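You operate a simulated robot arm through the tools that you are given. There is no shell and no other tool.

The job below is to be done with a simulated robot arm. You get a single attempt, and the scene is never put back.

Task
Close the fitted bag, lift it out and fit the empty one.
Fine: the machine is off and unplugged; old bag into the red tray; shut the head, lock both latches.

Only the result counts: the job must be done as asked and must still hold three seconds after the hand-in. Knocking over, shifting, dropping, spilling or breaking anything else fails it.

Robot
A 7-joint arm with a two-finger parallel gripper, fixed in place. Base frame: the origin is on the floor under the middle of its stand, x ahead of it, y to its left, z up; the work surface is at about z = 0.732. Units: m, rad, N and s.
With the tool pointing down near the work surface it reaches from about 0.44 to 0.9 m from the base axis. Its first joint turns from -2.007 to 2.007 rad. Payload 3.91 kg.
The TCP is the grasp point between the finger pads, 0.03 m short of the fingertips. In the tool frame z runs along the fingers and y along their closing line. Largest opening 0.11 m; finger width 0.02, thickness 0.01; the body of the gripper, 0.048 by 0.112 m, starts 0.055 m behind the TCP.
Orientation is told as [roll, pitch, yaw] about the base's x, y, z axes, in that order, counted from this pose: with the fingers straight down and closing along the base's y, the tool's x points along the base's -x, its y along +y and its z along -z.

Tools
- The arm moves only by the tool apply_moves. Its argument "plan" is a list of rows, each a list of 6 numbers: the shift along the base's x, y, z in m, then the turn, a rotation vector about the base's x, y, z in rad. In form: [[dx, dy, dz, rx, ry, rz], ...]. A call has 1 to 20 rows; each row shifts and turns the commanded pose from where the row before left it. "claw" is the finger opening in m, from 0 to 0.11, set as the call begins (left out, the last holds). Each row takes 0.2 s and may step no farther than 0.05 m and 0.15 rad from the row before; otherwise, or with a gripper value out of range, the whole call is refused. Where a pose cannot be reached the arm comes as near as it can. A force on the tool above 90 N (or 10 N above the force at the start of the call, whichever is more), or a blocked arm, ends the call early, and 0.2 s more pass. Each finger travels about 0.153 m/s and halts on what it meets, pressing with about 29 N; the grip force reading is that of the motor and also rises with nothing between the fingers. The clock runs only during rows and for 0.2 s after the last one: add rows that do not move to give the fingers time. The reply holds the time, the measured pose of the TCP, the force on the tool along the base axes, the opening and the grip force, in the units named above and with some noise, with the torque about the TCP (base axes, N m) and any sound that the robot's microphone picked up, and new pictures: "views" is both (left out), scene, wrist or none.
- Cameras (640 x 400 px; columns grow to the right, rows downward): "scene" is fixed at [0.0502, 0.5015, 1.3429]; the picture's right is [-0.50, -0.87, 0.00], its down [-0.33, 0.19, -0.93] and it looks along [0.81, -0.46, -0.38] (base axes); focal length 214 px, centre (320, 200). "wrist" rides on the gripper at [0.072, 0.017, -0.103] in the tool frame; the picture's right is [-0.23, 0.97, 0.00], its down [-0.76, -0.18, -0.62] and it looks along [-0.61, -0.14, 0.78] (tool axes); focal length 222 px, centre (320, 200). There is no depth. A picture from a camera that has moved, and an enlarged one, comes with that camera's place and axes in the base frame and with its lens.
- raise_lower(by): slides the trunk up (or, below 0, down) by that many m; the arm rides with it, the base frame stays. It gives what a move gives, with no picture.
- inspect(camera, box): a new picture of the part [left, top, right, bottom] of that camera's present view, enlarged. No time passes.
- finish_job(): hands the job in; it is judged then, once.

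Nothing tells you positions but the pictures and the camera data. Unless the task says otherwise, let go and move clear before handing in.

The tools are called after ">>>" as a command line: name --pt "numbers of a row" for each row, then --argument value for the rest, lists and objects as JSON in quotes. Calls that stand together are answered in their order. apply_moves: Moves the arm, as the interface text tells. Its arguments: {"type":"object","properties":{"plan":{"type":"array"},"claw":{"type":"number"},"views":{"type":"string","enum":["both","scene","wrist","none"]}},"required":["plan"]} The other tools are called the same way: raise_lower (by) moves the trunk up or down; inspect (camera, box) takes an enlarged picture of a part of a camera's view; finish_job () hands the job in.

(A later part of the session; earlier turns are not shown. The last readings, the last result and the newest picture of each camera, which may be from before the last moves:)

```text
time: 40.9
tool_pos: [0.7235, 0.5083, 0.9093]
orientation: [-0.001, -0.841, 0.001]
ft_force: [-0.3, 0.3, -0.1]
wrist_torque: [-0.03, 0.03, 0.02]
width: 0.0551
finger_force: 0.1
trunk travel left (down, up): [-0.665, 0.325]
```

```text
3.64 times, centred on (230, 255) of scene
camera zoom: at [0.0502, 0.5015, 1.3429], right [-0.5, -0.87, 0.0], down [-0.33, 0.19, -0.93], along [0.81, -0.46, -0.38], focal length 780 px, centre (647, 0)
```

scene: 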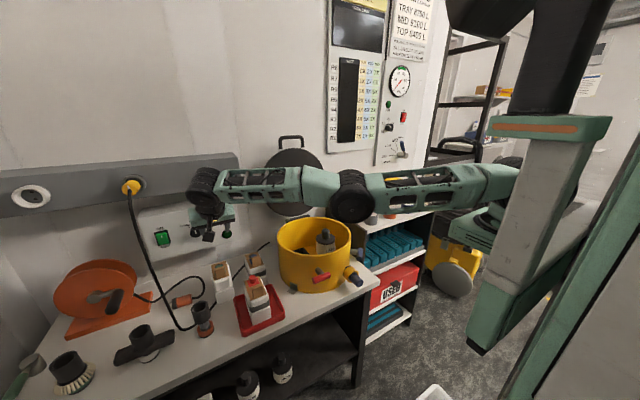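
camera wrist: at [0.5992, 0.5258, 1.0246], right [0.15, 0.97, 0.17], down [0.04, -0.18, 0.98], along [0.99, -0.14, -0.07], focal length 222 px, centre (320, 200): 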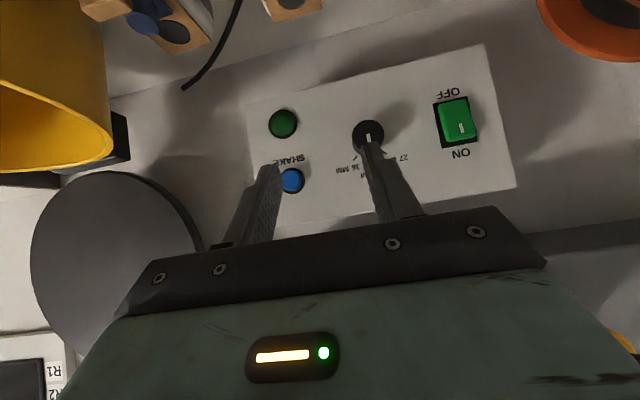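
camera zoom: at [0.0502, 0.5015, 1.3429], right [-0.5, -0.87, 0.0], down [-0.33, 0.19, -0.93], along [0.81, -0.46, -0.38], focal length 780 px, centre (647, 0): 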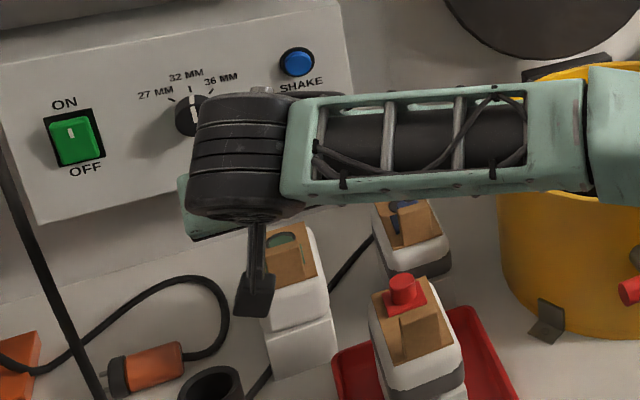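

The tab sits at about y = 0.504, so I'll shift 3–4 mm and then lower 5 cm by trunk so the fingers straddle it.

>>> apply_moves --pt "0.0 -0.004 0 0 0 0" --pt "0 0 0 0 0 0" --views "none"

>>> raise_lower --by -0.05

>>> inspect --camera "wrist" --box '[200, 60, 440, 220]'

>>> inspect --camera "scene" --box '[180, 200, 280, 310]'

```text
time: 41.5
tool_pos: [0.7241, 0.509, 0.9098]
orientation: [-0.002, -0.839, -0.001]
ft_force: [0.0, -0.3, 0.2]
wrist_torque: [0.03, 0.01, 0.01]
width: 0.0549
finger_force: 0.1
out of reach, approached as far as the arm can: row 1
trunk travel left (down, up): [-0.665, 0.325]
```

```text
time: 42.4
tool_pos: [0.7234, 0.5085, 0.8588]
orientation: [-0.002, -0.839, 0.0]
ft_force: [-0.6, -0.5, -0.2]
wrist_torque: [-0.03, -0.01, 0.03]
width: 0.0548
finger_force: 0.0
trunk travel left (down, up): [-0.615, 0.375]
```

```text
2.50 times, centred on (320, 140) of wrist
camera zoom: at [0.5993, 0.5257, 0.8746], right [0.15, 0.97, 0.17], down [0.04, -0.18, 0.98], along [0.99, -0.14, -0.07], focal length 555 px, centre (320, 350)
```

zoom: 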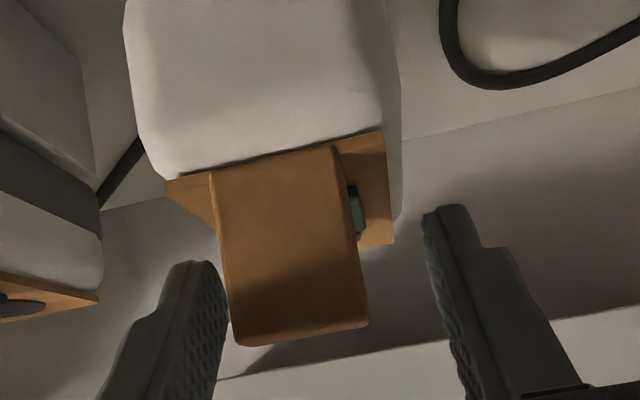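

```text
3.64 times, centred on (230, 255) of scene
camera zoom: at [0.0502, 0.5015, 1.3429], right [-0.5, -0.87, 0.0], down [-0.33, 0.19, -0.93], along [0.81, -0.46, -0.38], focal length 780 px, centre (647, 0)
```

zoom: 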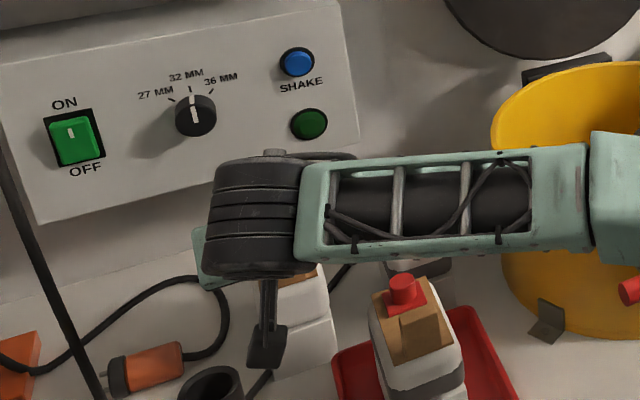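

The tab centre is at about (0.733, 0.504), and my commanded pose had run past the reach limit. I'll pull the command back in small steps until the tool responds.

>>> apply_moves --pt "-0.002 -0.006 0 0 0 0" --pt "-0.002 -0.006 0 0 0 0" --pt "0 0 0 0 0 0" --views "none"

```text
time: 43.2
tool_pos: [0.7244, 0.5084, 0.8589]
orientation: [-0.002, -0.839, 0.0]
ft_force: [0.1, -0.2, -0.1]
wrist_torque: [0.01, -0.03, 0.0]
width: 0.0551
finger_force: 0.0
out of reach, approached as far as the arm can: row 1, 2
trunk travel left (down, up): [-0.615, 0.375]
```

>>> apply_moves --pt "-0.002 -0.004 0 0 0 0" --pt "-0.001 -0.003 0 0 0 0" --pt "0 0 0 0 0 0" --views "none"

```text
time: 44.0
tool_pos: [0.7202, 0.5017, 0.8594]
orientation: [-0.002, -0.838, 0.0]
ft_force: [-0.5, 0.0, 0.2]
wrist_torque: [-0.02, 0.01, -0.07]
width: 0.0552
finger_force: 0.0
out of reach, approached as far as the arm can: row 1
trunk travel left (down, up): [-0.615, 0.375]
```

The tool now responds, at (0.720, 0.502). I'll fine-tune to y = 0.504 and lower 5 mm.

>>> apply_moves --pt "0.0 0.002 -0.003 0 0 0" --pt "0 0 -0.002 0 0 0" --pt "0 0 0 0 0 0" --views "wrist"

>>> inspect --camera "wrist" --box '[200, 60, 440, 220]'

```text
time: 44.8
tool_pos: [0.7193, 0.5044, 0.8533]
orientation: [-0.003, -0.839, 0.0]
ft_force: [-0.5, -0.5, -0.1]
wrist_torque: [0.01, 0.05, 0.02]
width: 0.0549
finger_force: 0.1
trunk travel left (down, up): [-0.615, 0.375]
camera wrist: at [0.5957, 0.5207, 0.8696], right [0.15, 0.97, 0.17], down [0.05, -0.18, 0.98], along [0.99, -0.14, -0.07], focal length 222 px, centre (320, 200)
```

wrist: 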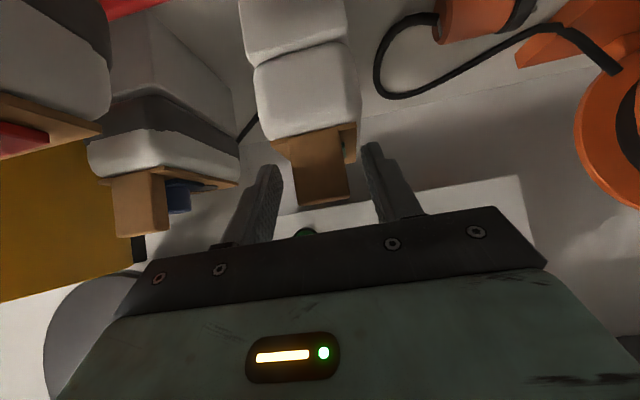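

```text
2.50 times, centred on (320, 140) of wrist
camera zoom: at [0.5957, 0.5207, 0.8696], right [0.15, 0.97, 0.17], down [0.05, -0.18, 0.98], along [0.99, -0.14, -0.07], focal length 555 px, centre (320, 350)
```

zoom: 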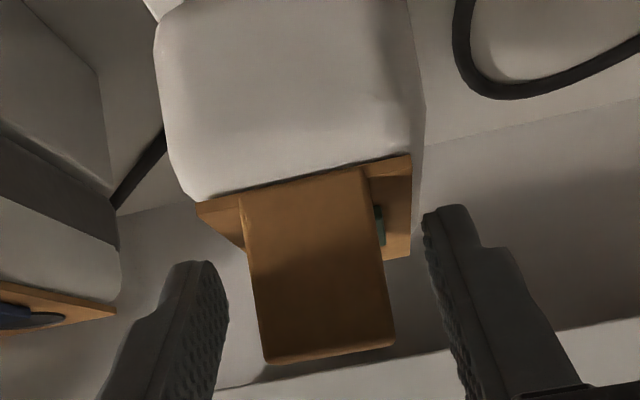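

The tab is centred between the fingers, so I'm closing on it.

>>> apply_moves --pt "0 0 0 0 0 0" --pt "0 0 0 0 0 0" --pt "0 0 0 0 0 0" --claw 0.0 --views "wrist"

>>> inspect --camera "wrist" --box '[200, 60, 440, 220]'

```text
time: 45.6
tool_pos: [0.721, 0.5034, 0.8541]
orientation: [-0.002, -0.84, -0.001]
ft_force: [0.1, 0.4, -0.4]
wrist_torque: [0.07, -0.02, 0.03]
width: 0.0331
finger_force: 29.5
trunk travel left (down, up): [-0.615, 0.375]
camera wrist: at [0.5957, 0.5208, 0.8697], right [0.15, 0.97, 0.17], down [0.04, -0.18, 0.98], along [0.99, -0.14, -0.07], focal length 222 px, centre (320, 200)
```

wrist: 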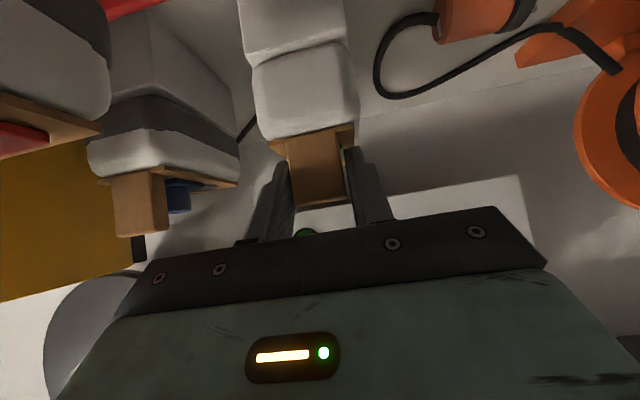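

```text
2.50 times, centred on (320, 140) of wrist
camera zoom: at [0.5957, 0.5208, 0.8697], right [0.15, 0.97, 0.17], down [0.04, -0.18, 0.98], along [0.99, -0.14, -0.07], focal length 555 px, centre (320, 350)
```

zoom: 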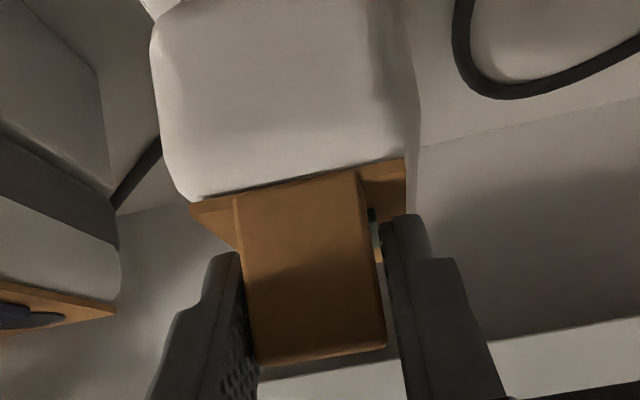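

The tab is gripped at 33 mm wide. I'll raise the trunk 4 cm and check that the bag hangs level.

>>> raise_lower --by 0.04

>>> inspect --camera "wrist" --box '[200, 20, 440, 220]'

>>> inspect --camera "scene" --box '[180, 200, 280, 310]'

```text
time: 46.5
tool_pos: [0.7211, 0.5028, 0.8939]
orientation: [-0.002, -0.84, -0.001]
ft_force: [0.2, -0.2, -1.3]
wrist_torque: [-0.01, 0.01, -0.01]
width: 0.033
finger_force: 29.3
trunk travel left (down, up): [-0.655, 0.335]
```

```text
2.00 times, centred on (320, 120) of wrist
camera zoom: at [0.5958, 0.5207, 0.9095], right [0.15, 0.97, 0.17], down [0.05, -0.18, 0.98], along [0.99, -0.14, -0.07], focal length 444 px, centre (320, 360)
```

zoom: 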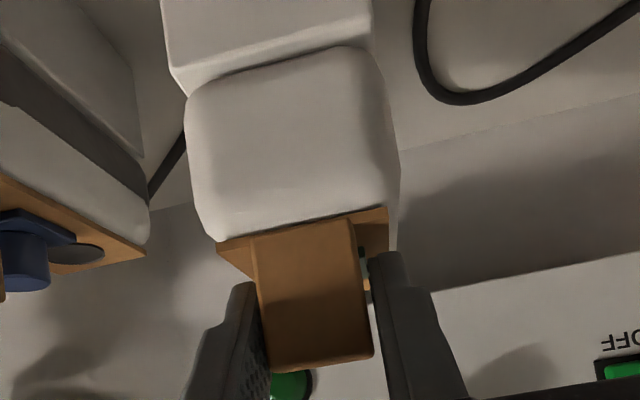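

```text
3.64 times, centred on (230, 255) of scene
camera zoom: at [0.0502, 0.5015, 1.3429], right [-0.5, -0.87, 0.0], down [-0.33, 0.19, -0.93], along [0.81, -0.46, -0.38], focal length 780 px, centre (647, 0)
```

zoom: 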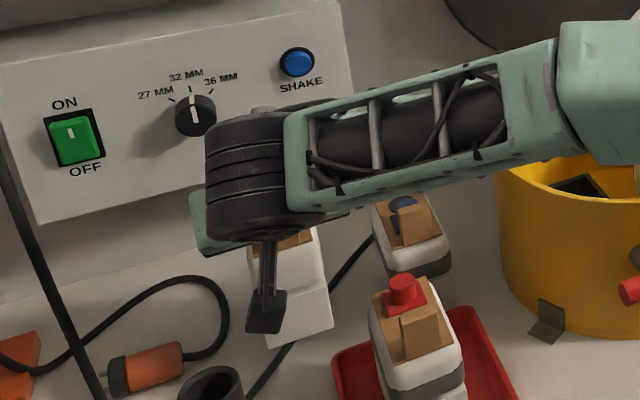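

The whole green bag came up level. I'm raising the trunk further so the bag clears everything.

>>> raise_lower --by 0.18

>>> inspect --camera "scene" --box '[170, 120, 290, 310]'

>>> inspect --camera "wrist" --box '[160, 0, 480, 220]'

```text
time: 48.5
tool_pos: [0.7193, 0.5031, 1.073]
orientation: [-0.004, -0.839, 0.001]
ft_force: [0.5, 0.0, -1.5]
wrist_torque: [-0.01, 0.05, -0.01]
width: 0.033
finger_force: 28.6
trunk travel left (down, up): [-0.835, 0.155]
```

```text
2.11 times, centred on (230, 215) of scene
camera zoom: at [0.0502, 0.5015, 1.3429], right [-0.5, -0.87, 0.0], down [-0.33, 0.19, -0.93], along [0.81, -0.46, -0.38], focal length 452 px, centre (510, 168)
```

zoom: 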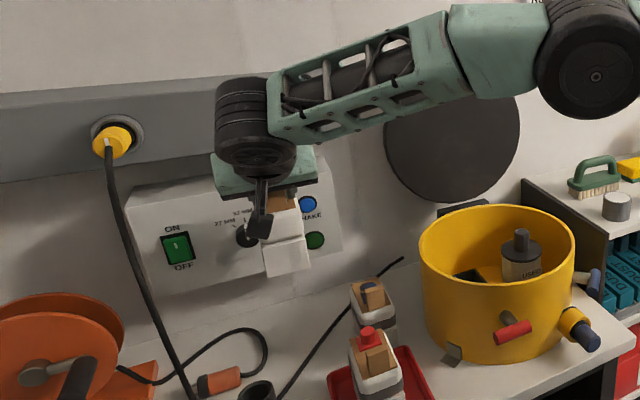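

```text
1.82 times, centred on (320, 110) of wrist
camera zoom: at [0.5958, 0.5207, 1.0895], right [0.15, 0.97, 0.17], down [0.05, -0.18, 0.98], along [0.99, -0.14, -0.07], focal length 404 px, centre (320, 364)
```

zoom: 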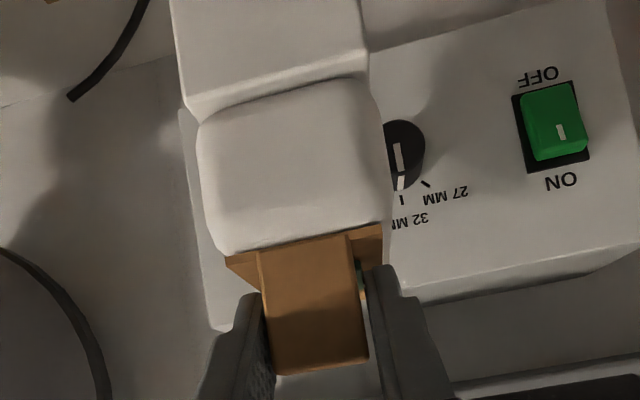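

I'll carry the bag to above the seat at this height. Its bottom is near z = 0.95, clear of the 0.89 rim.

>>> apply_moves --pt "-0.03 -0.01 0 0 0 0" --pt "-0.016 -0.035 0 0 0 0" --pt "0 -0.043 0 0 0 0" --pt "0 -0.043 0 0 0 0" --pt "0 -0.043 0 0 0 0" --pt "0 -0.043 0 0 0 0" --pt "0 -0.043 0 0 0 0" --pt "0 -0.041 0 0 0 0" --pt "0 0 0 0 0 0" --views "both"

>>> inspect --camera "scene" --box '[260, 130, 380, 310]'

>>> inspect --camera "wrist" --box '[160, 0, 480, 220]'

```text
time: 50.5
tool_pos: [0.6742, 0.2017, 1.0743]
orientation: [-0.004, -0.839, 0.001]
ft_force: [0.0, 0.0, -2.2]
wrist_torque: [-0.03, 0.07, 0.01]
width: 0.0329
finger_force: 28.7
trunk travel left (down, up): [-0.835, 0.155]
camera wrist: at [0.5496, 0.2188, 1.0896], right [0.15, 0.97, 0.17], down [0.04, -0.18, 0.98], along [0.99, -0.14, -0.07], focal length 222 px, centre (320, 200)
```

scene: 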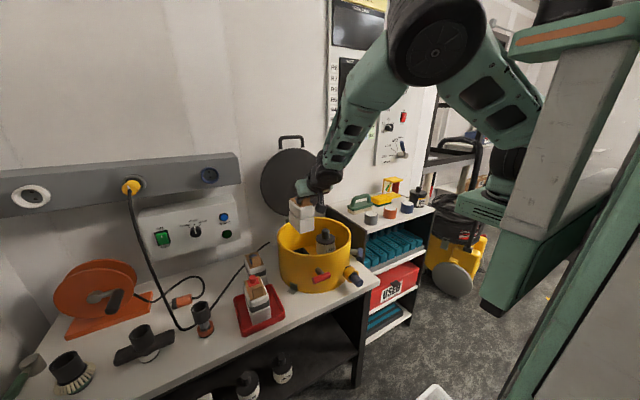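
wrist: 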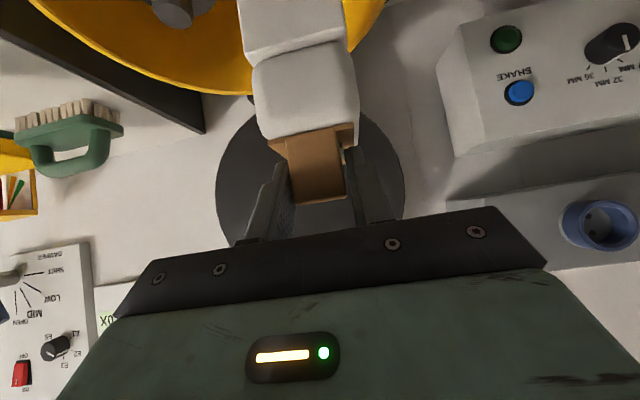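

```text
2.22 times, centred on (320, 220) of scene
camera zoom: at [0.0502, 0.5015, 1.3429], right [-0.5, -0.87, 0.0], down [-0.33, 0.19, -0.93], along [0.81, -0.46, -0.38], focal length 477 px, centre (320, 156)
```

zoom: 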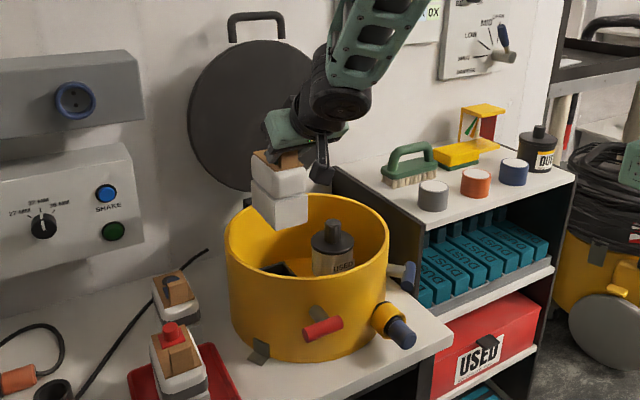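

```text
1.82 times, centred on (320, 110) of wrist
camera zoom: at [0.5496, 0.2188, 1.0896], right [0.15, 0.97, 0.17], down [0.04, -0.18, 0.98], along [0.99, -0.14, -0.07], focal length 404 px, centre (320, 364)
```

zoom: 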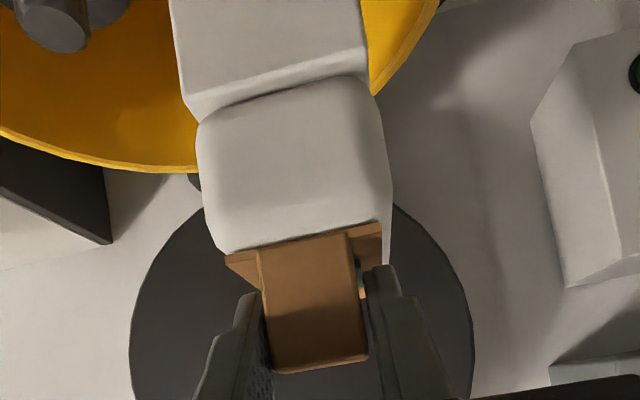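

The bag is over the seat. I'll correct y by 3 mm and lower it into the drum, stopping above the seat to check.

>>> apply_moves --pt "0.0005 0.003 -0.03 0 0 0" --pt "0 0 -0.04 0 0 0" --pt "0 0 -0.04 0 0 0" --pt "0 0 -0.02 0 0 0" --pt "0 0 0 0 0 0" --views "both"

>>> inspect --camera "scene" --box '[260, 160, 380, 310]'

>>> inspect --camera "wrist" --box '[160, 0, 480, 220]'

```text
time: 51.6
tool_pos: [0.6752, 0.2044, 0.945]
orientation: [-0.003, -0.839, 0.0]
ft_force: [0.1, 0.6, -1.4]
wrist_torque: [0.03, 0.06, 0.03]
width: 0.0331
finger_force: 28.9
trunk travel left (down, up): [-0.835, 0.155]
camera wrist: at [0.5506, 0.222, 0.96], right [0.15, 0.97, 0.17], down [0.04, -0.18, 0.98], along [0.99, -0.14, -0.07], focal length 222 px, centre (320, 200)
```

scene: 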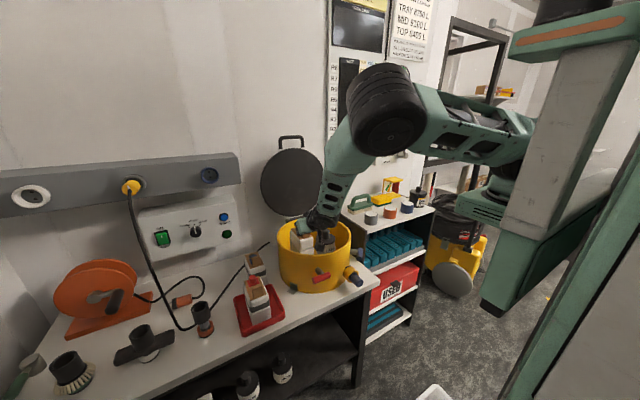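
wrist: 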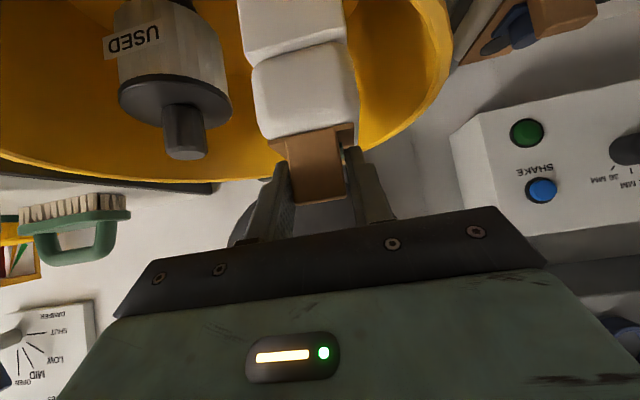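

```text
2.67 times, centred on (320, 235) of scene
camera zoom: at [0.0502, 0.5015, 1.3429], right [-0.5, -0.87, 0.0], down [-0.33, 0.19, -0.93], along [0.81, -0.46, -0.38], focal length 572 px, centre (320, 107)
```

zoom: 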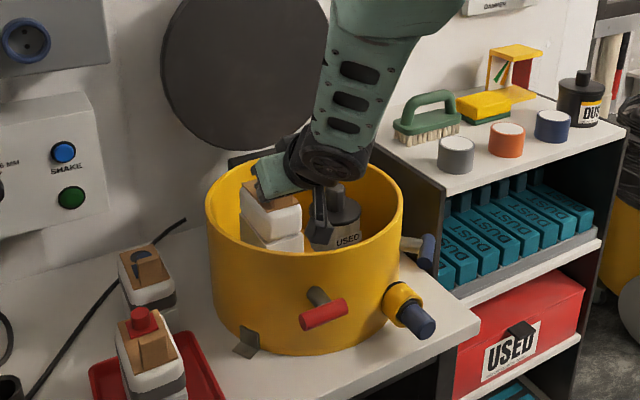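

```text
1.82 times, centred on (320, 110) of wrist
camera zoom: at [0.5506, 0.222, 0.96], right [0.15, 0.97, 0.17], down [0.04, -0.18, 0.98], along [0.99, -0.14, -0.07], focal length 404 px, centre (320, 364)
```

zoom: 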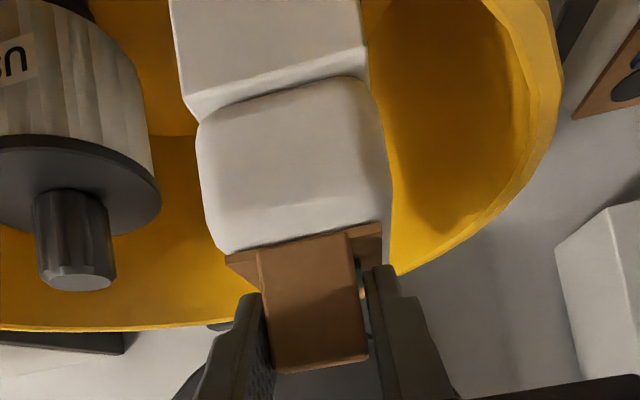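

The camera stalk will pass outside the near rim and the gripper body stays just above it, so I can lower all the way at this tilt. I'm continuing down slowly and watching forces.

>>> apply_moves --pt "0 0.0005 -0.015 0 0 0" --pt "0 0 -0.01 0 0 0" --pt "0 0 -0.005 0 0 0" --pt "0 0 0 0 0 0" --views "both"

>>> inspect --camera "scene" --box '[270, 190, 350, 290]'

>>> inspect --camera "wrist" --box '[160, 0, 480, 220]'

```text
time: 52.6
tool_pos: [0.6755, 0.2057, 0.9158]
orientation: [0.0, -0.842, -0.001]
ft_force: [9.7, -0.1, 3.4]
wrist_torque: [0.01, -1.07, 0.0]
width: 0.0329
finger_force: 29.3
trunk travel left (down, up): [-0.835, 0.155]
camera wrist: at [0.5512, 0.2228, 0.9301], right [0.15, 0.97, 0.17], down [0.04, -0.18, 0.98], along [0.99, -0.14, -0.07], focal length 222 px, centre (320, 200)
```

scene: 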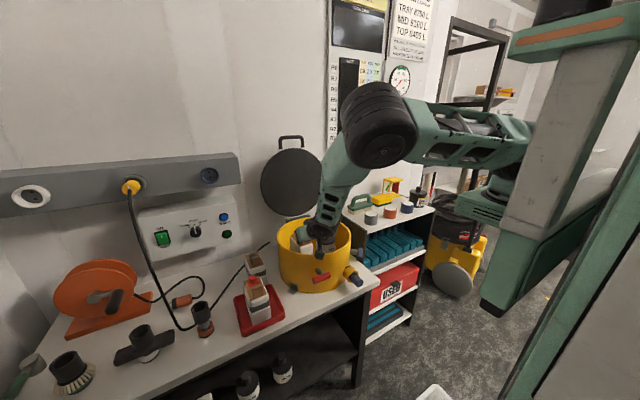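
wrist: 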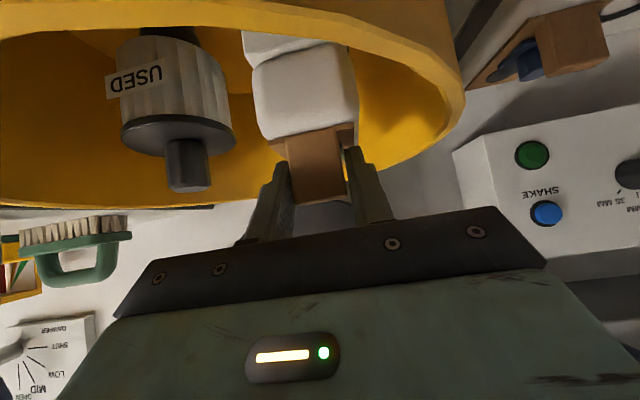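

```text
4.00 times, centred on (310, 240) of scene
camera zoom: at [0.0502, 0.5015, 1.3429], right [-0.5, -0.87, 0.0], down [-0.33, 0.19, -0.93], along [0.81, -0.46, -0.38], focal length 858 px, centre (360, 40)
```

zoom: 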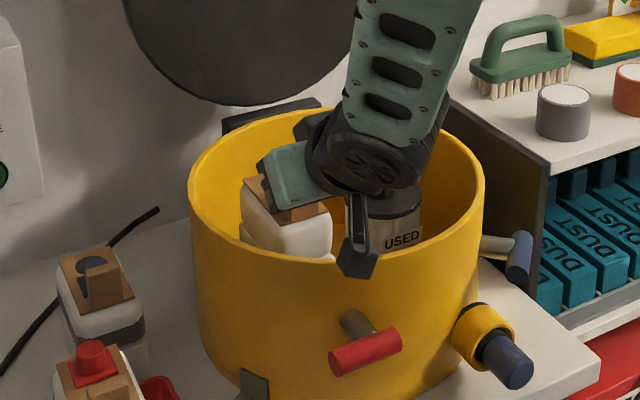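

```text
1.82 times, centred on (320, 110) of wrist
camera zoom: at [0.5512, 0.2228, 0.9301], right [0.15, 0.97, 0.17], down [0.04, -0.18, 0.98], along [0.99, -0.14, -0.07], focal length 404 px, centre (320, 364)
```

zoom: 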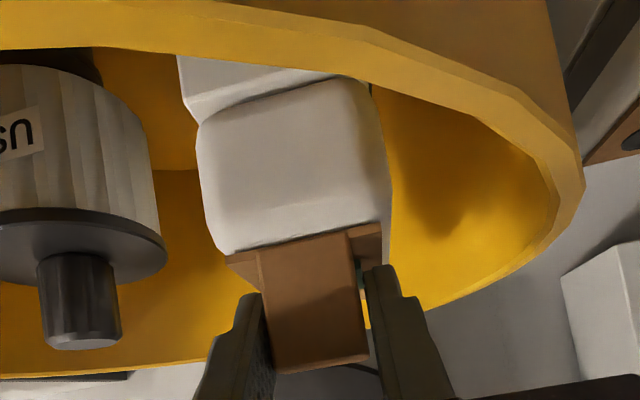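

A sideways force of about 10 N in +x shows the bag's foot touching the seat's front wall, so I'm about 5 mm too far forward. I'll lift slightly, shift +x and try again.

>>> apply_moves --pt "0 0 0.008 0 0 0" --pt "0.005 -0.001 0 0 0 0" --pt "0 0 0 0 0 0" --views "none"

>>> apply_moves --pt "0 0 -0.004 0 0 0" --pt "0 0 -0.004 0 0 0" --pt "0 0 -0.003 0 0 0" --pt "0 0 0 0 0 0" --views "none"

```text
time: 53.5
tool_pos: [0.679, 0.2049, 0.9226]
orientation: [-0.003, -0.837, -0.002]
ft_force: [-0.6, -0.3, -2.0]
wrist_torque: [0.0, 0.13, -0.03]
width: 0.0327
finger_force: 29.2
trunk travel left (down, up): [-0.835, 0.155]
```

```text
time: 54.5
tool_pos: [0.6786, 0.205, 0.9111]
orientation: [-0.002, -0.838, 0.001]
ft_force: [-0.4, -0.4, -0.9]
wrist_torque: [-0.02, 0.04, -0.02]
width: 0.033
finger_force: 28.7
trunk travel left (down, up): [-0.835, 0.155]
```

It's free now, so I'm lowering further into the seat.

>>> apply_moves --pt "0 0 -0.004 0 0 0" --pt "0 0 -0.004 0 0 0" --pt "0 0 -0.004 0 0 0" --pt "0 0 0 0 0 0" --views "both"

>>> inspect --camera "scene" --box '[270, 190, 350, 290]'

>>> inspect --camera "wrist" --box '[160, 0, 480, 220]'

```text
time: 55.5
tool_pos: [0.6793, 0.2051, 0.9004]
orientation: [-0.001, -0.84, -0.001]
ft_force: [-0.8, -0.2, -1.6]
wrist_torque: [0.02, 0.05, -0.03]
width: 0.0331
finger_force: 28.3
trunk travel left (down, up): [-0.835, 0.155]
camera wrist: at [0.5552, 0.2224, 0.9148], right [0.15, 0.97, 0.17], down [0.04, -0.18, 0.98], along [0.99, -0.14, -0.07], focal length 222 px, centre (320, 200)
```

scene: 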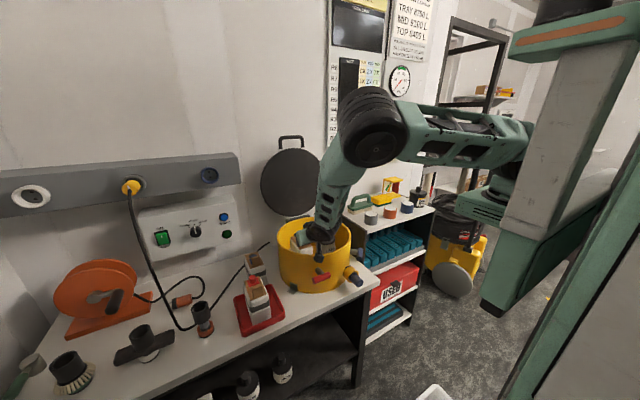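
wrist: 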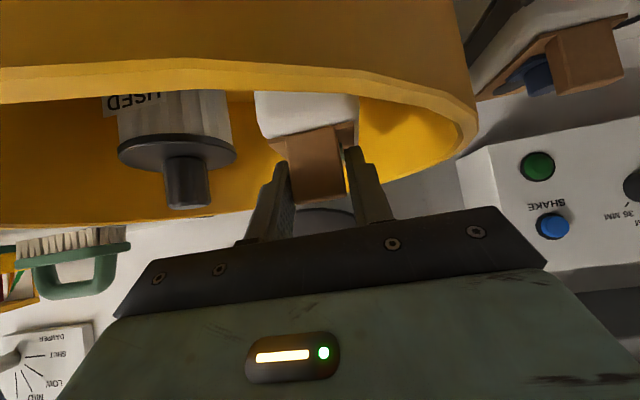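

```text
4.00 times, centred on (310, 240) of scene
camera zoom: at [0.0502, 0.5015, 1.3429], right [-0.5, -0.87, 0.0], down [-0.33, 0.19, -0.93], along [0.81, -0.46, -0.38], focal length 858 px, centre (360, 40)
```

zoom: 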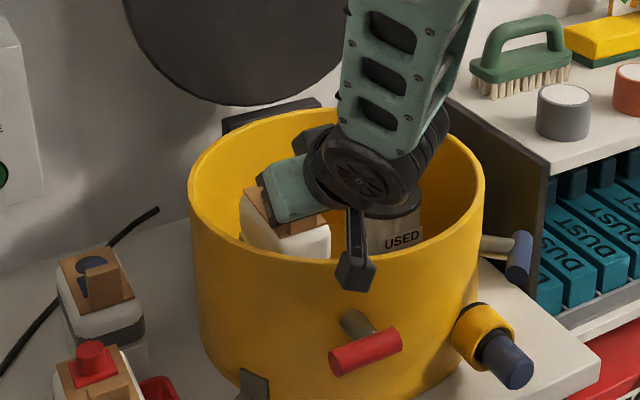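

```text
1.82 times, centred on (320, 110) of wrist
camera zoom: at [0.5552, 0.2224, 0.9148], right [0.15, 0.97, 0.17], down [0.04, -0.18, 0.98], along [0.99, -0.14, -0.07], focal length 404 px, centre (320, 364)
```

zoom: 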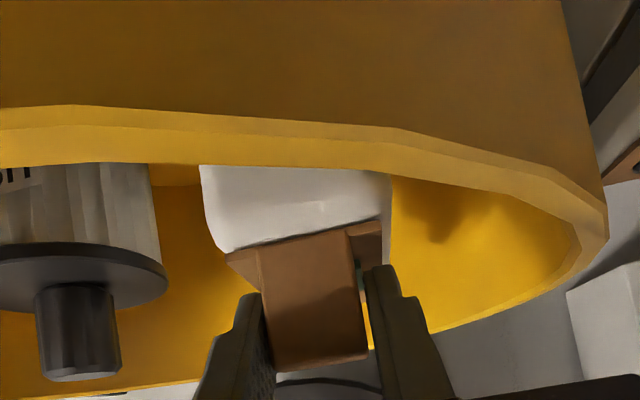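

The foot is inside the seat with no side force. I continue down in small steps to the bottom.

>>> apply_moves --pt "0 0 -0.004 0 0 0" --pt "0 0 -0.004 0 0 0" --pt "0 0 -0.003 0 0 0" --pt "0 0 0 0 0 0" --views "none"

>>> apply_moves --pt "0 0 -0.003 0 0 0" --pt "0 0 -0.002 0 0 0" --pt "0 0 0 0 0 0" --views "none"

```text
time: 56.5
tool_pos: [0.6795, 0.2041, 0.8884]
orientation: [-0.001, -0.839, -0.001]
ft_force: [1.0, 0.1, -1.7]
wrist_torque: [-0.02, 0.08, -0.01]
width: 0.0331
finger_force: 29.3
trunk travel left (down, up): [-0.835, 0.155]
```

```text
time: 57.2
tool_pos: [0.6799, 0.2043, 0.8835]
orientation: [-0.002, -0.839, 0.0]
ft_force: [-0.5, -0.3, -1.2]
wrist_torque: [-0.01, 0.07, 0.03]
width: 0.0331
finger_force: 29.5
trunk travel left (down, up): [-0.835, 0.155]
```

>>> apply_moves --pt "0 0 -0.002 0 0 0" --pt "0 0 -0.002 0 0 0" --pt "0 0 0 0 0 0" --views "none"

```text
time: 58.0
tool_pos: [0.68, 0.2049, 0.8812]
orientation: [0.001, -0.841, -0.002]
ft_force: [-0.1, -0.5, 8.4]
wrist_torque: [0.0, 0.42, -0.02]
width: 0.0329
finger_force: 29.4
trunk travel left (down, up): [-0.835, 0.155]
```

I have contact at z of about 0.881, as expected for the seated height. The torque is slightly odd, so I'm checking the pictures for any contact with the rim before releasing.

>>> inspect --camera "scene" --box '[280, 200, 350, 280]'

>>> inspect --camera "wrist" --box '[160, 0, 480, 220]'

```text
5.00 times, centred on (315, 240) of scene
camera zoom: at [0.0502, 0.5015, 1.3429], right [-0.5, -0.87, 0.0], down [-0.33, 0.19, -0.93], along [0.81, -0.46, -0.38], focal length 1072 px, centre (345, 0)
```

zoom: 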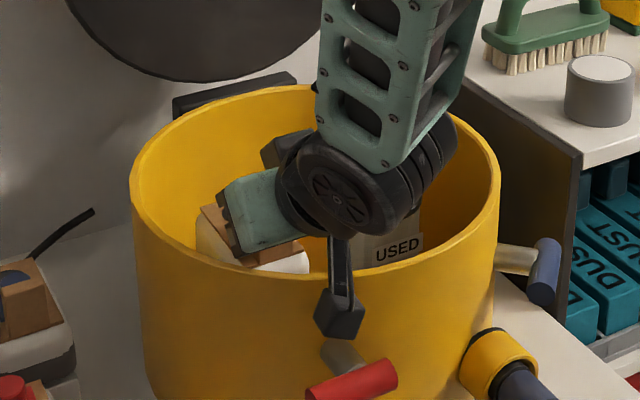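

```text
1.82 times, centred on (320, 110) of wrist
camera zoom: at [0.5556, 0.2223, 0.8954], right [0.15, 0.97, 0.17], down [0.04, -0.18, 0.98], along [0.99, -0.14, -0.07], focal length 404 px, centre (320, 364)
```

zoom: 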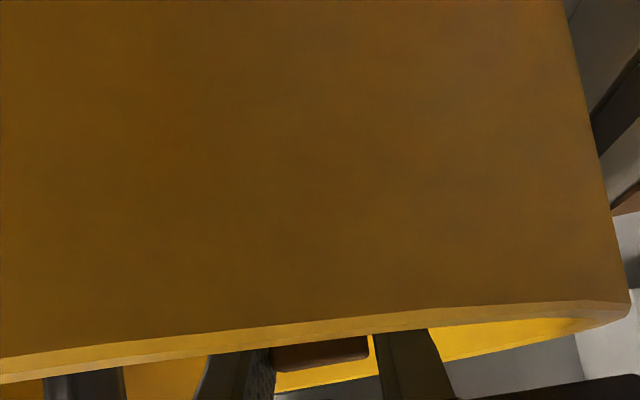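

Nothing is visibly touching the rim. I'll go down one more millimetre to see whether the contact is firm.

>>> apply_moves --pt "0 0 -0.001 0 0 0" --pt "0 0 0 0 0 0" --views "none"

```text
time: 58.6
tool_pos: [0.6804, 0.2046, 0.8824]
orientation: [0.0, -0.842, -0.002]
ft_force: [1.5, -0.8, 20.6]
wrist_torque: [-0.04, -0.31, 0.1]
width: 0.0329
finger_force: 29.0
trunk travel left (down, up): [-0.835, 0.155]
```

The contact is now firm, directly under the bag: it's seated. I'll ease off, open the fingers, and go straight up.

>>> apply_moves --pt "0 0 0.002 0 0 0" --pt "0 0 0 0 0 0" --views "none"

>>> apply_moves --pt "0 0 0 0 0 0" --pt "0 0 0 0 0 0" --pt "0 0 0.01 0 0 0" --pt "0 0 0.02 0 0 0" --pt "0 0 0.03 0 0 0" --pt "0 0 0.04 0 0 0" --pt "0 0 0.04 0 0 0" --pt "0 0 0 0 0 0" --claw 0.055 --views "both"

>>> inspect --camera "scene" --box '[280, 200, 350, 280]'

>>> inspect --camera "wrist" --box '[160, 0, 480, 220]'

```text
time: 59.2
tool_pos: [0.6787, 0.2041, 0.8809]
orientation: [-0.001, -0.837, 0.0]
ft_force: [0.2, -0.3, 10.5]
wrist_torque: [0.07, -0.64, -0.01]
width: 0.0333
finger_force: 28.7
trunk travel left (down, up): [-0.835, 0.155]
```

```text
time: 61.0
tool_pos: [0.6801, 0.2039, 1.0206]
orientation: [-0.002, -0.841, 0.0]
ft_force: [0.7, 0.0, 0.1]
wrist_torque: [0.01, 0.01, 0.0]
width: 0.0554
finger_force: 0.1
trunk travel left (down, up): [-0.835, 0.155]
camera wrist: at [0.5554, 0.2221, 1.0356], right [0.15, 0.97, 0.17], down [0.05, -0.18, 0.98], along [0.99, -0.14, -0.07], focal length 222 px, centre (320, 200)
```

scene: 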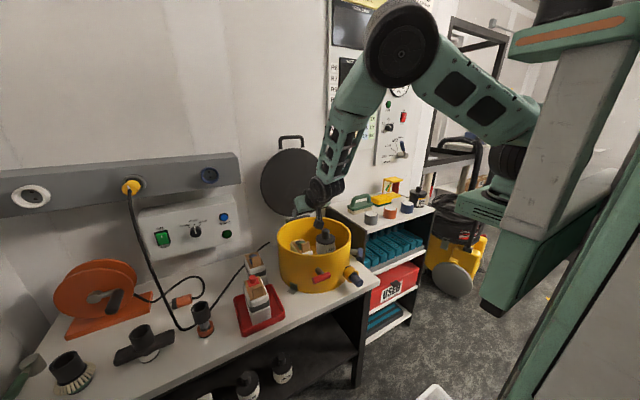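
wrist: 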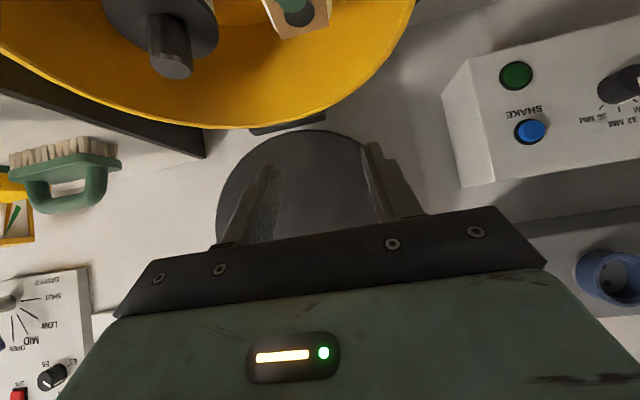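

```text
5.00 times, centred on (315, 240) of scene
camera zoom: at [0.0502, 0.5015, 1.3429], right [-0.5, -0.87, 0.0], down [-0.33, 0.19, -0.93], along [0.81, -0.46, -0.38], focal length 1072 px, centre (345, 0)
```

zoom: 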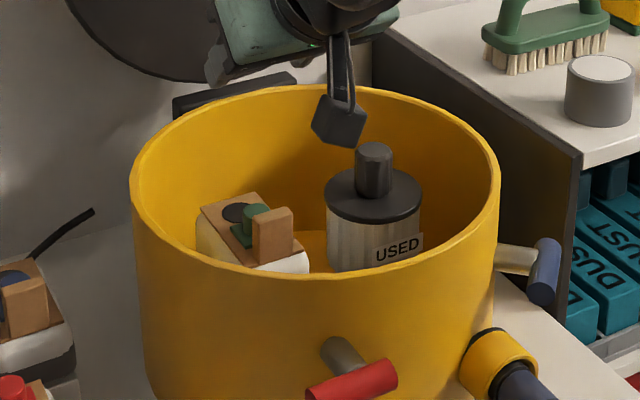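

```text
1.82 times, centred on (320, 110) of wrist
camera zoom: at [0.5554, 0.2221, 1.0356], right [0.15, 0.97, 0.17], down [0.05, -0.18, 0.98], along [0.99, -0.14, -0.07], focal length 404 px, centre (320, 364)
```

zoom: 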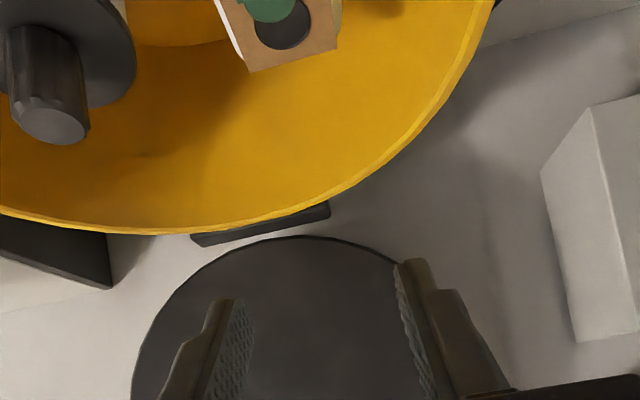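

The green bag is fitted and its slide is open. I'll compare it with the original crop to confirm it sits at the same height and place.

>>> inspect --camera "scene" --box '[270, 200, 370, 300]'

```text
4.00 times, centred on (320, 250) of scene
camera zoom: at [0.0502, 0.5015, 1.3429], right [-0.5, -0.87, 0.0], down [-0.33, 0.19, -0.93], along [0.81, -0.46, -0.38], focal length 858 px, centre (320, 0)
```

zoom: 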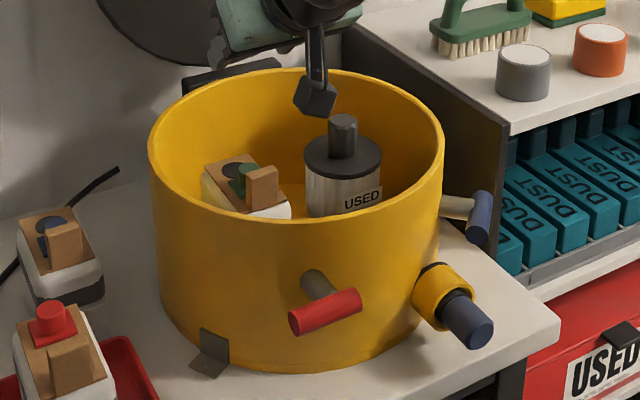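

The fitted bag's position matches the original exactly. Next is the head, so I'm rising to look at the lid and its handle from the front.

>>> apply_moves --pt "-0.02 -0.005 0.045 0 0 0" --pt "-0.02 -0.005 0.045 0 0 0" --pt "-0.02 -0.005 0.045 0 0 0" --pt "-0.02 -0.005 0.045 0 0 0" --pt "-0.02 -0.005 0.045 0 0 0" --pt "-0.02 -0.005 0.045 0 0 0" --pt "0 0 0.03 0 0 0" --pt "0 0 0 0 0 0" --claw 0.11 --views "both"

>>> inspect --camera "wrist" --box '[200, 60, 440, 220]'

>>> inspect --camera "scene" --box '[245, 120, 345, 240]'

```text
time: 61.9
tool_pos: [0.6874, 0.0711, 1.1584]
orientation: [-0.016, -0.844, -0.26]
ft_force: [0.0, -0.2, 0.2]
wrist_torque: [-0.01, -0.02, -0.02]
width: 0.1098
finger_force: 0.1
trunk travel left (down, up): [-0.835, 0.155]
stopped in row 4: the arm was blocked; the commanded pose is now the measured one
camera wrist: at [0.572, 0.1206, 1.1721], right [0.41, 0.9, 0.16], down [-0.01, -0.17, 0.99], along [0.91, -0.4, -0.06], focal length 222 px, centre (320, 200)
```

scene: 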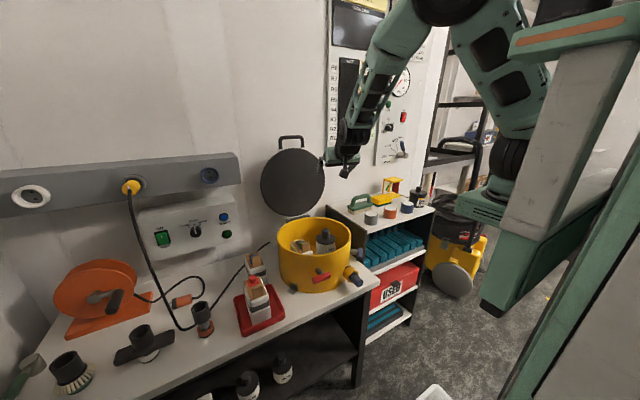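
wrist: 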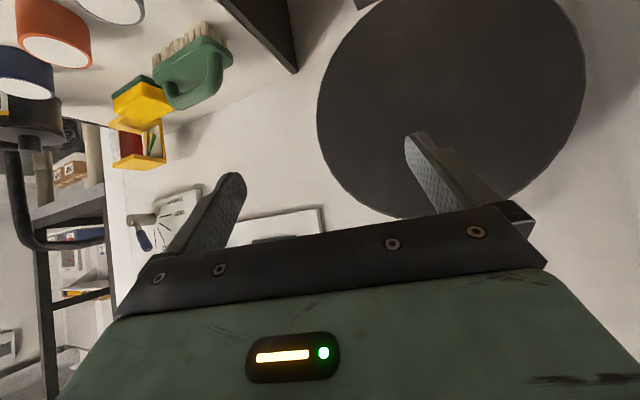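

```text
2.50 times, centred on (320, 140) of wrist
camera zoom: at [0.572, 0.1206, 1.1721], right [0.41, 0.9, 0.16], down [-0.01, -0.17, 0.99], along [0.91, -0.4, -0.06], focal length 555 px, centre (320, 350)
```

zoom: 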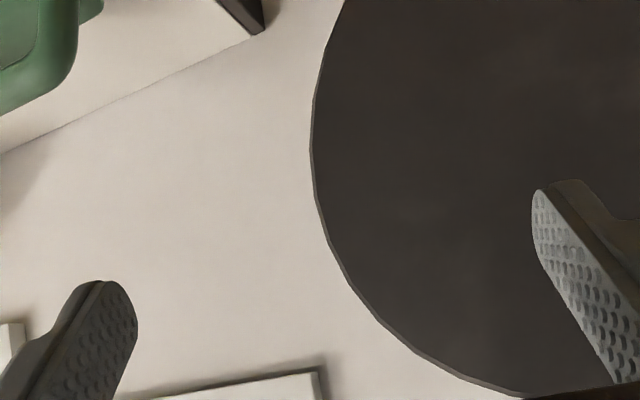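

```text
3.33 times, centred on (295, 180) of scene
camera zoom: at [0.0502, 0.5015, 1.3429], right [-0.5, -0.87, 0.0], down [-0.33, 0.19, -0.93], along [0.81, -0.46, -0.38], focal length 715 px, centre (403, 267)
```

zoom: 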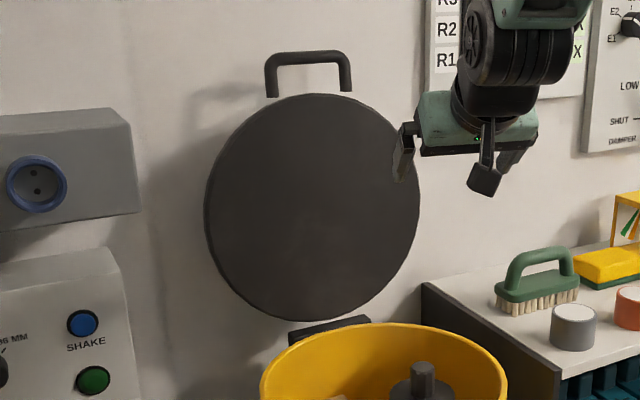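

The arm folded up too tightly and was blocked, swinging to the drum's right. Nothing looks disturbed. I'll undo the yaw and the tilt in place to get back to a comfortable posture.

>>> apply_moves --pt "0 0 0 0 0.12 0.06" --pt "0 0 0 0 0.12 0.07" --pt "0 0 0 0 0.12 0.07" --pt "0 0 0 0 0.12 0.06" --pt "0 0 0 0 0 0" --views "both"

```text
time: 63.1
tool_pos: [0.6845, 0.0732, 1.1595]
orientation: [-0.072, -0.367, 0.042]
ft_force: [0.4, -0.6, -0.1]
wrist_torque: [-0.01, 0.01, 0.02]
width: 0.1101
finger_force: 0.0
trunk travel left (down, up): [-0.835, 0.155]
camera wrist: at [0.5816, 0.0935, 1.2288], right [0.2, 0.98, 0.02], down [0.49, -0.11, 0.86], along [0.85, -0.16, -0.5], focal length 222 px, centre (320, 200)
```

scene: 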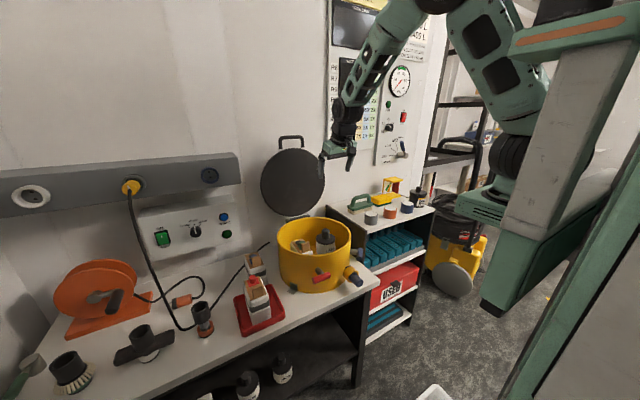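
wrist: 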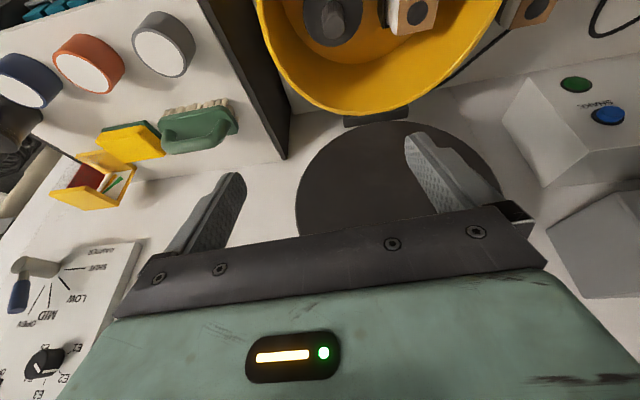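

The posture is better now. With the tool at about 21° tilt I'll rise to z of about 1.38 so the wrist camera looks down on the lid handle.

>>> apply_moves --pt "0 0.005 0.035 0.03 0 -0.02" --pt "0 0.008 0.035 0.03 0 -0.02" --pt "-0.005 0.01 0.035 0.012 0 0" --pt "-0.005 0.012 0.035 0 0 0" --pt "-0.005 0.012 0.035 0 0 0" --pt "-0.005 0.012 0.035 0 0 0" --pt "0 0 0 0 0 0" --views "both"

>>> inspect --camera "wrist" --box '[240, 80, 440, 220]'

```text
time: 64.7
tool_pos: [0.6655, 0.1324, 1.3678]
orientation: [0.007, -0.366, -0.029]
ft_force: [0.3, 0.1, 0.2]
wrist_torque: [0.02, 0.01, 0.0]
width: 0.1099
finger_force: 0.0
trunk travel left (down, up): [-0.835, 0.155]
camera wrist: at [0.5619, 0.1519, 1.4394], right [0.24, 0.97, 0.09], down [0.48, -0.19, 0.85], along [0.84, -0.16, -0.51], focal length 222 px, centre (320, 200)
```

scene: 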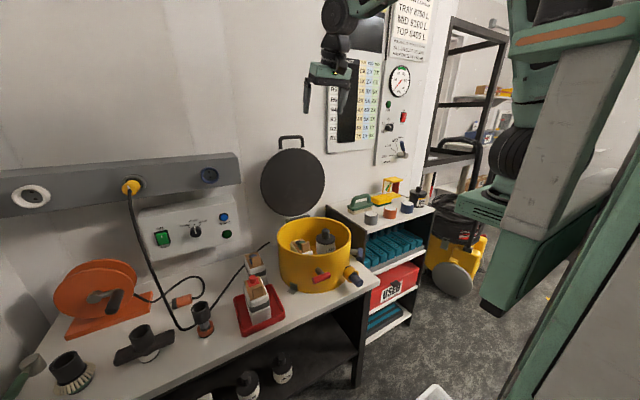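
wrist: 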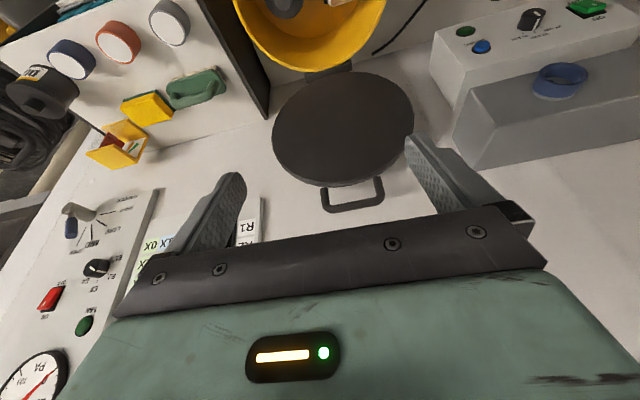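

```text
2.86 times, centred on (340, 150) of wrist
camera zoom: at [0.5619, 0.1519, 1.4394], right [0.24, 0.97, 0.09], down [0.48, -0.19, 0.85], along [0.84, -0.16, -0.51], focal length 635 px, centre (263, 343)
```

zoom: 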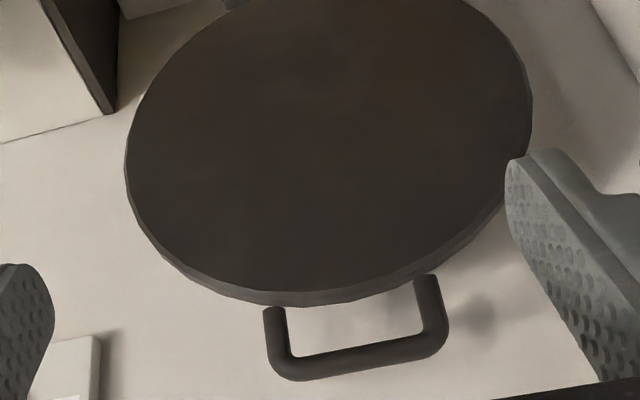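

The handle bar triangulates well at (0.910, 0.147, 1.2505): about 14 mm thick and along y, with a gap of about 29 mm to the lid edge. To hook it, the fingers must close in the x–z plane, so I'm rolling the tool 90° about its own axis.

>>> apply_moves --pt "0 0 0 0.05 0 -0.131" --pt "0 0 0 0.05 0 -0.131" --pt "0 0 0 0.05 0 -0.131" --pt "0 0 0 0.05 0 -0.131" --pt "0 0 0 0.05 0 -0.131" --pt "0 0 0 0.05 0 -0.131" --claw 0.034 --views "scene"

```text
time: 66.1
tool_pos: [0.6653, 0.1336, 1.3702]
orientation: [0.279, -0.233, -0.902]
ft_force: [0.4, -0.1, 0.2]
wrist_torque: [0.03, -0.01, 0.02]
width: 0.0341
finger_force: 0.1
trunk travel left (down, up): [-0.835, 0.155]
```

scene: 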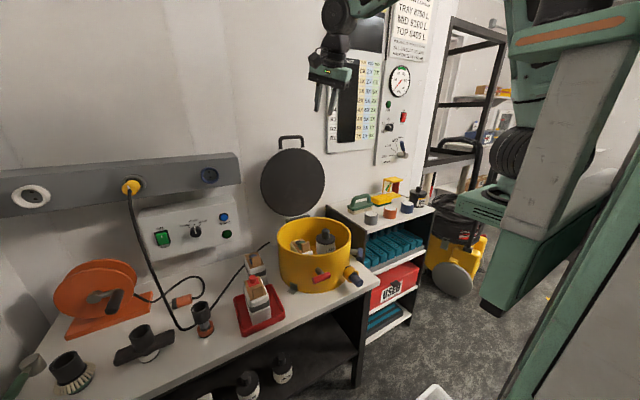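

The roll works. I'm finishing the rest of it.

>>> apply_moves --pt "0 0 0 0.05 0 -0.131" --pt "0 0 0 0.05 0 -0.131" --pt "0 0 0 0.05 0 -0.131" --pt "0 0 0 0.05 0 -0.131" --pt "0 0 0 0.05 0 -0.131" --pt "0 0 0 0.0 0 0.0" --views "both"

```text
time: 67.5
tool_pos: [0.6651, 0.1314, 1.3686]
orientation: [0.359, -0.003, -1.568]
ft_force: [-0.5, -0.1, 0.6]
wrist_torque: [-0.02, 0.03, 0.01]
width: 0.034
finger_force: 0.0
trunk travel left (down, up): [-0.835, 0.155]
camera wrist: at [0.6457, 0.2053, 1.4714], right [0.91, -0.23, 0.34], down [-0.39, -0.76, 0.52], along [0.14, -0.61, -0.78], focal length 222 px, centre (320, 200)
```

scene: 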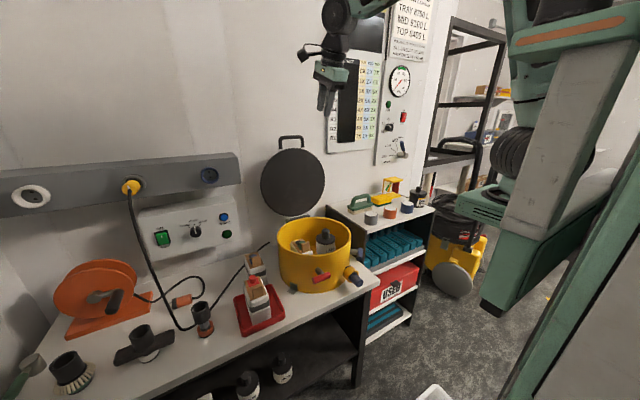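
wrist: 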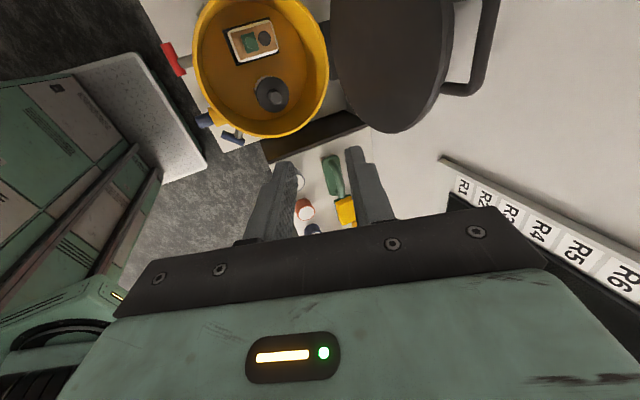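

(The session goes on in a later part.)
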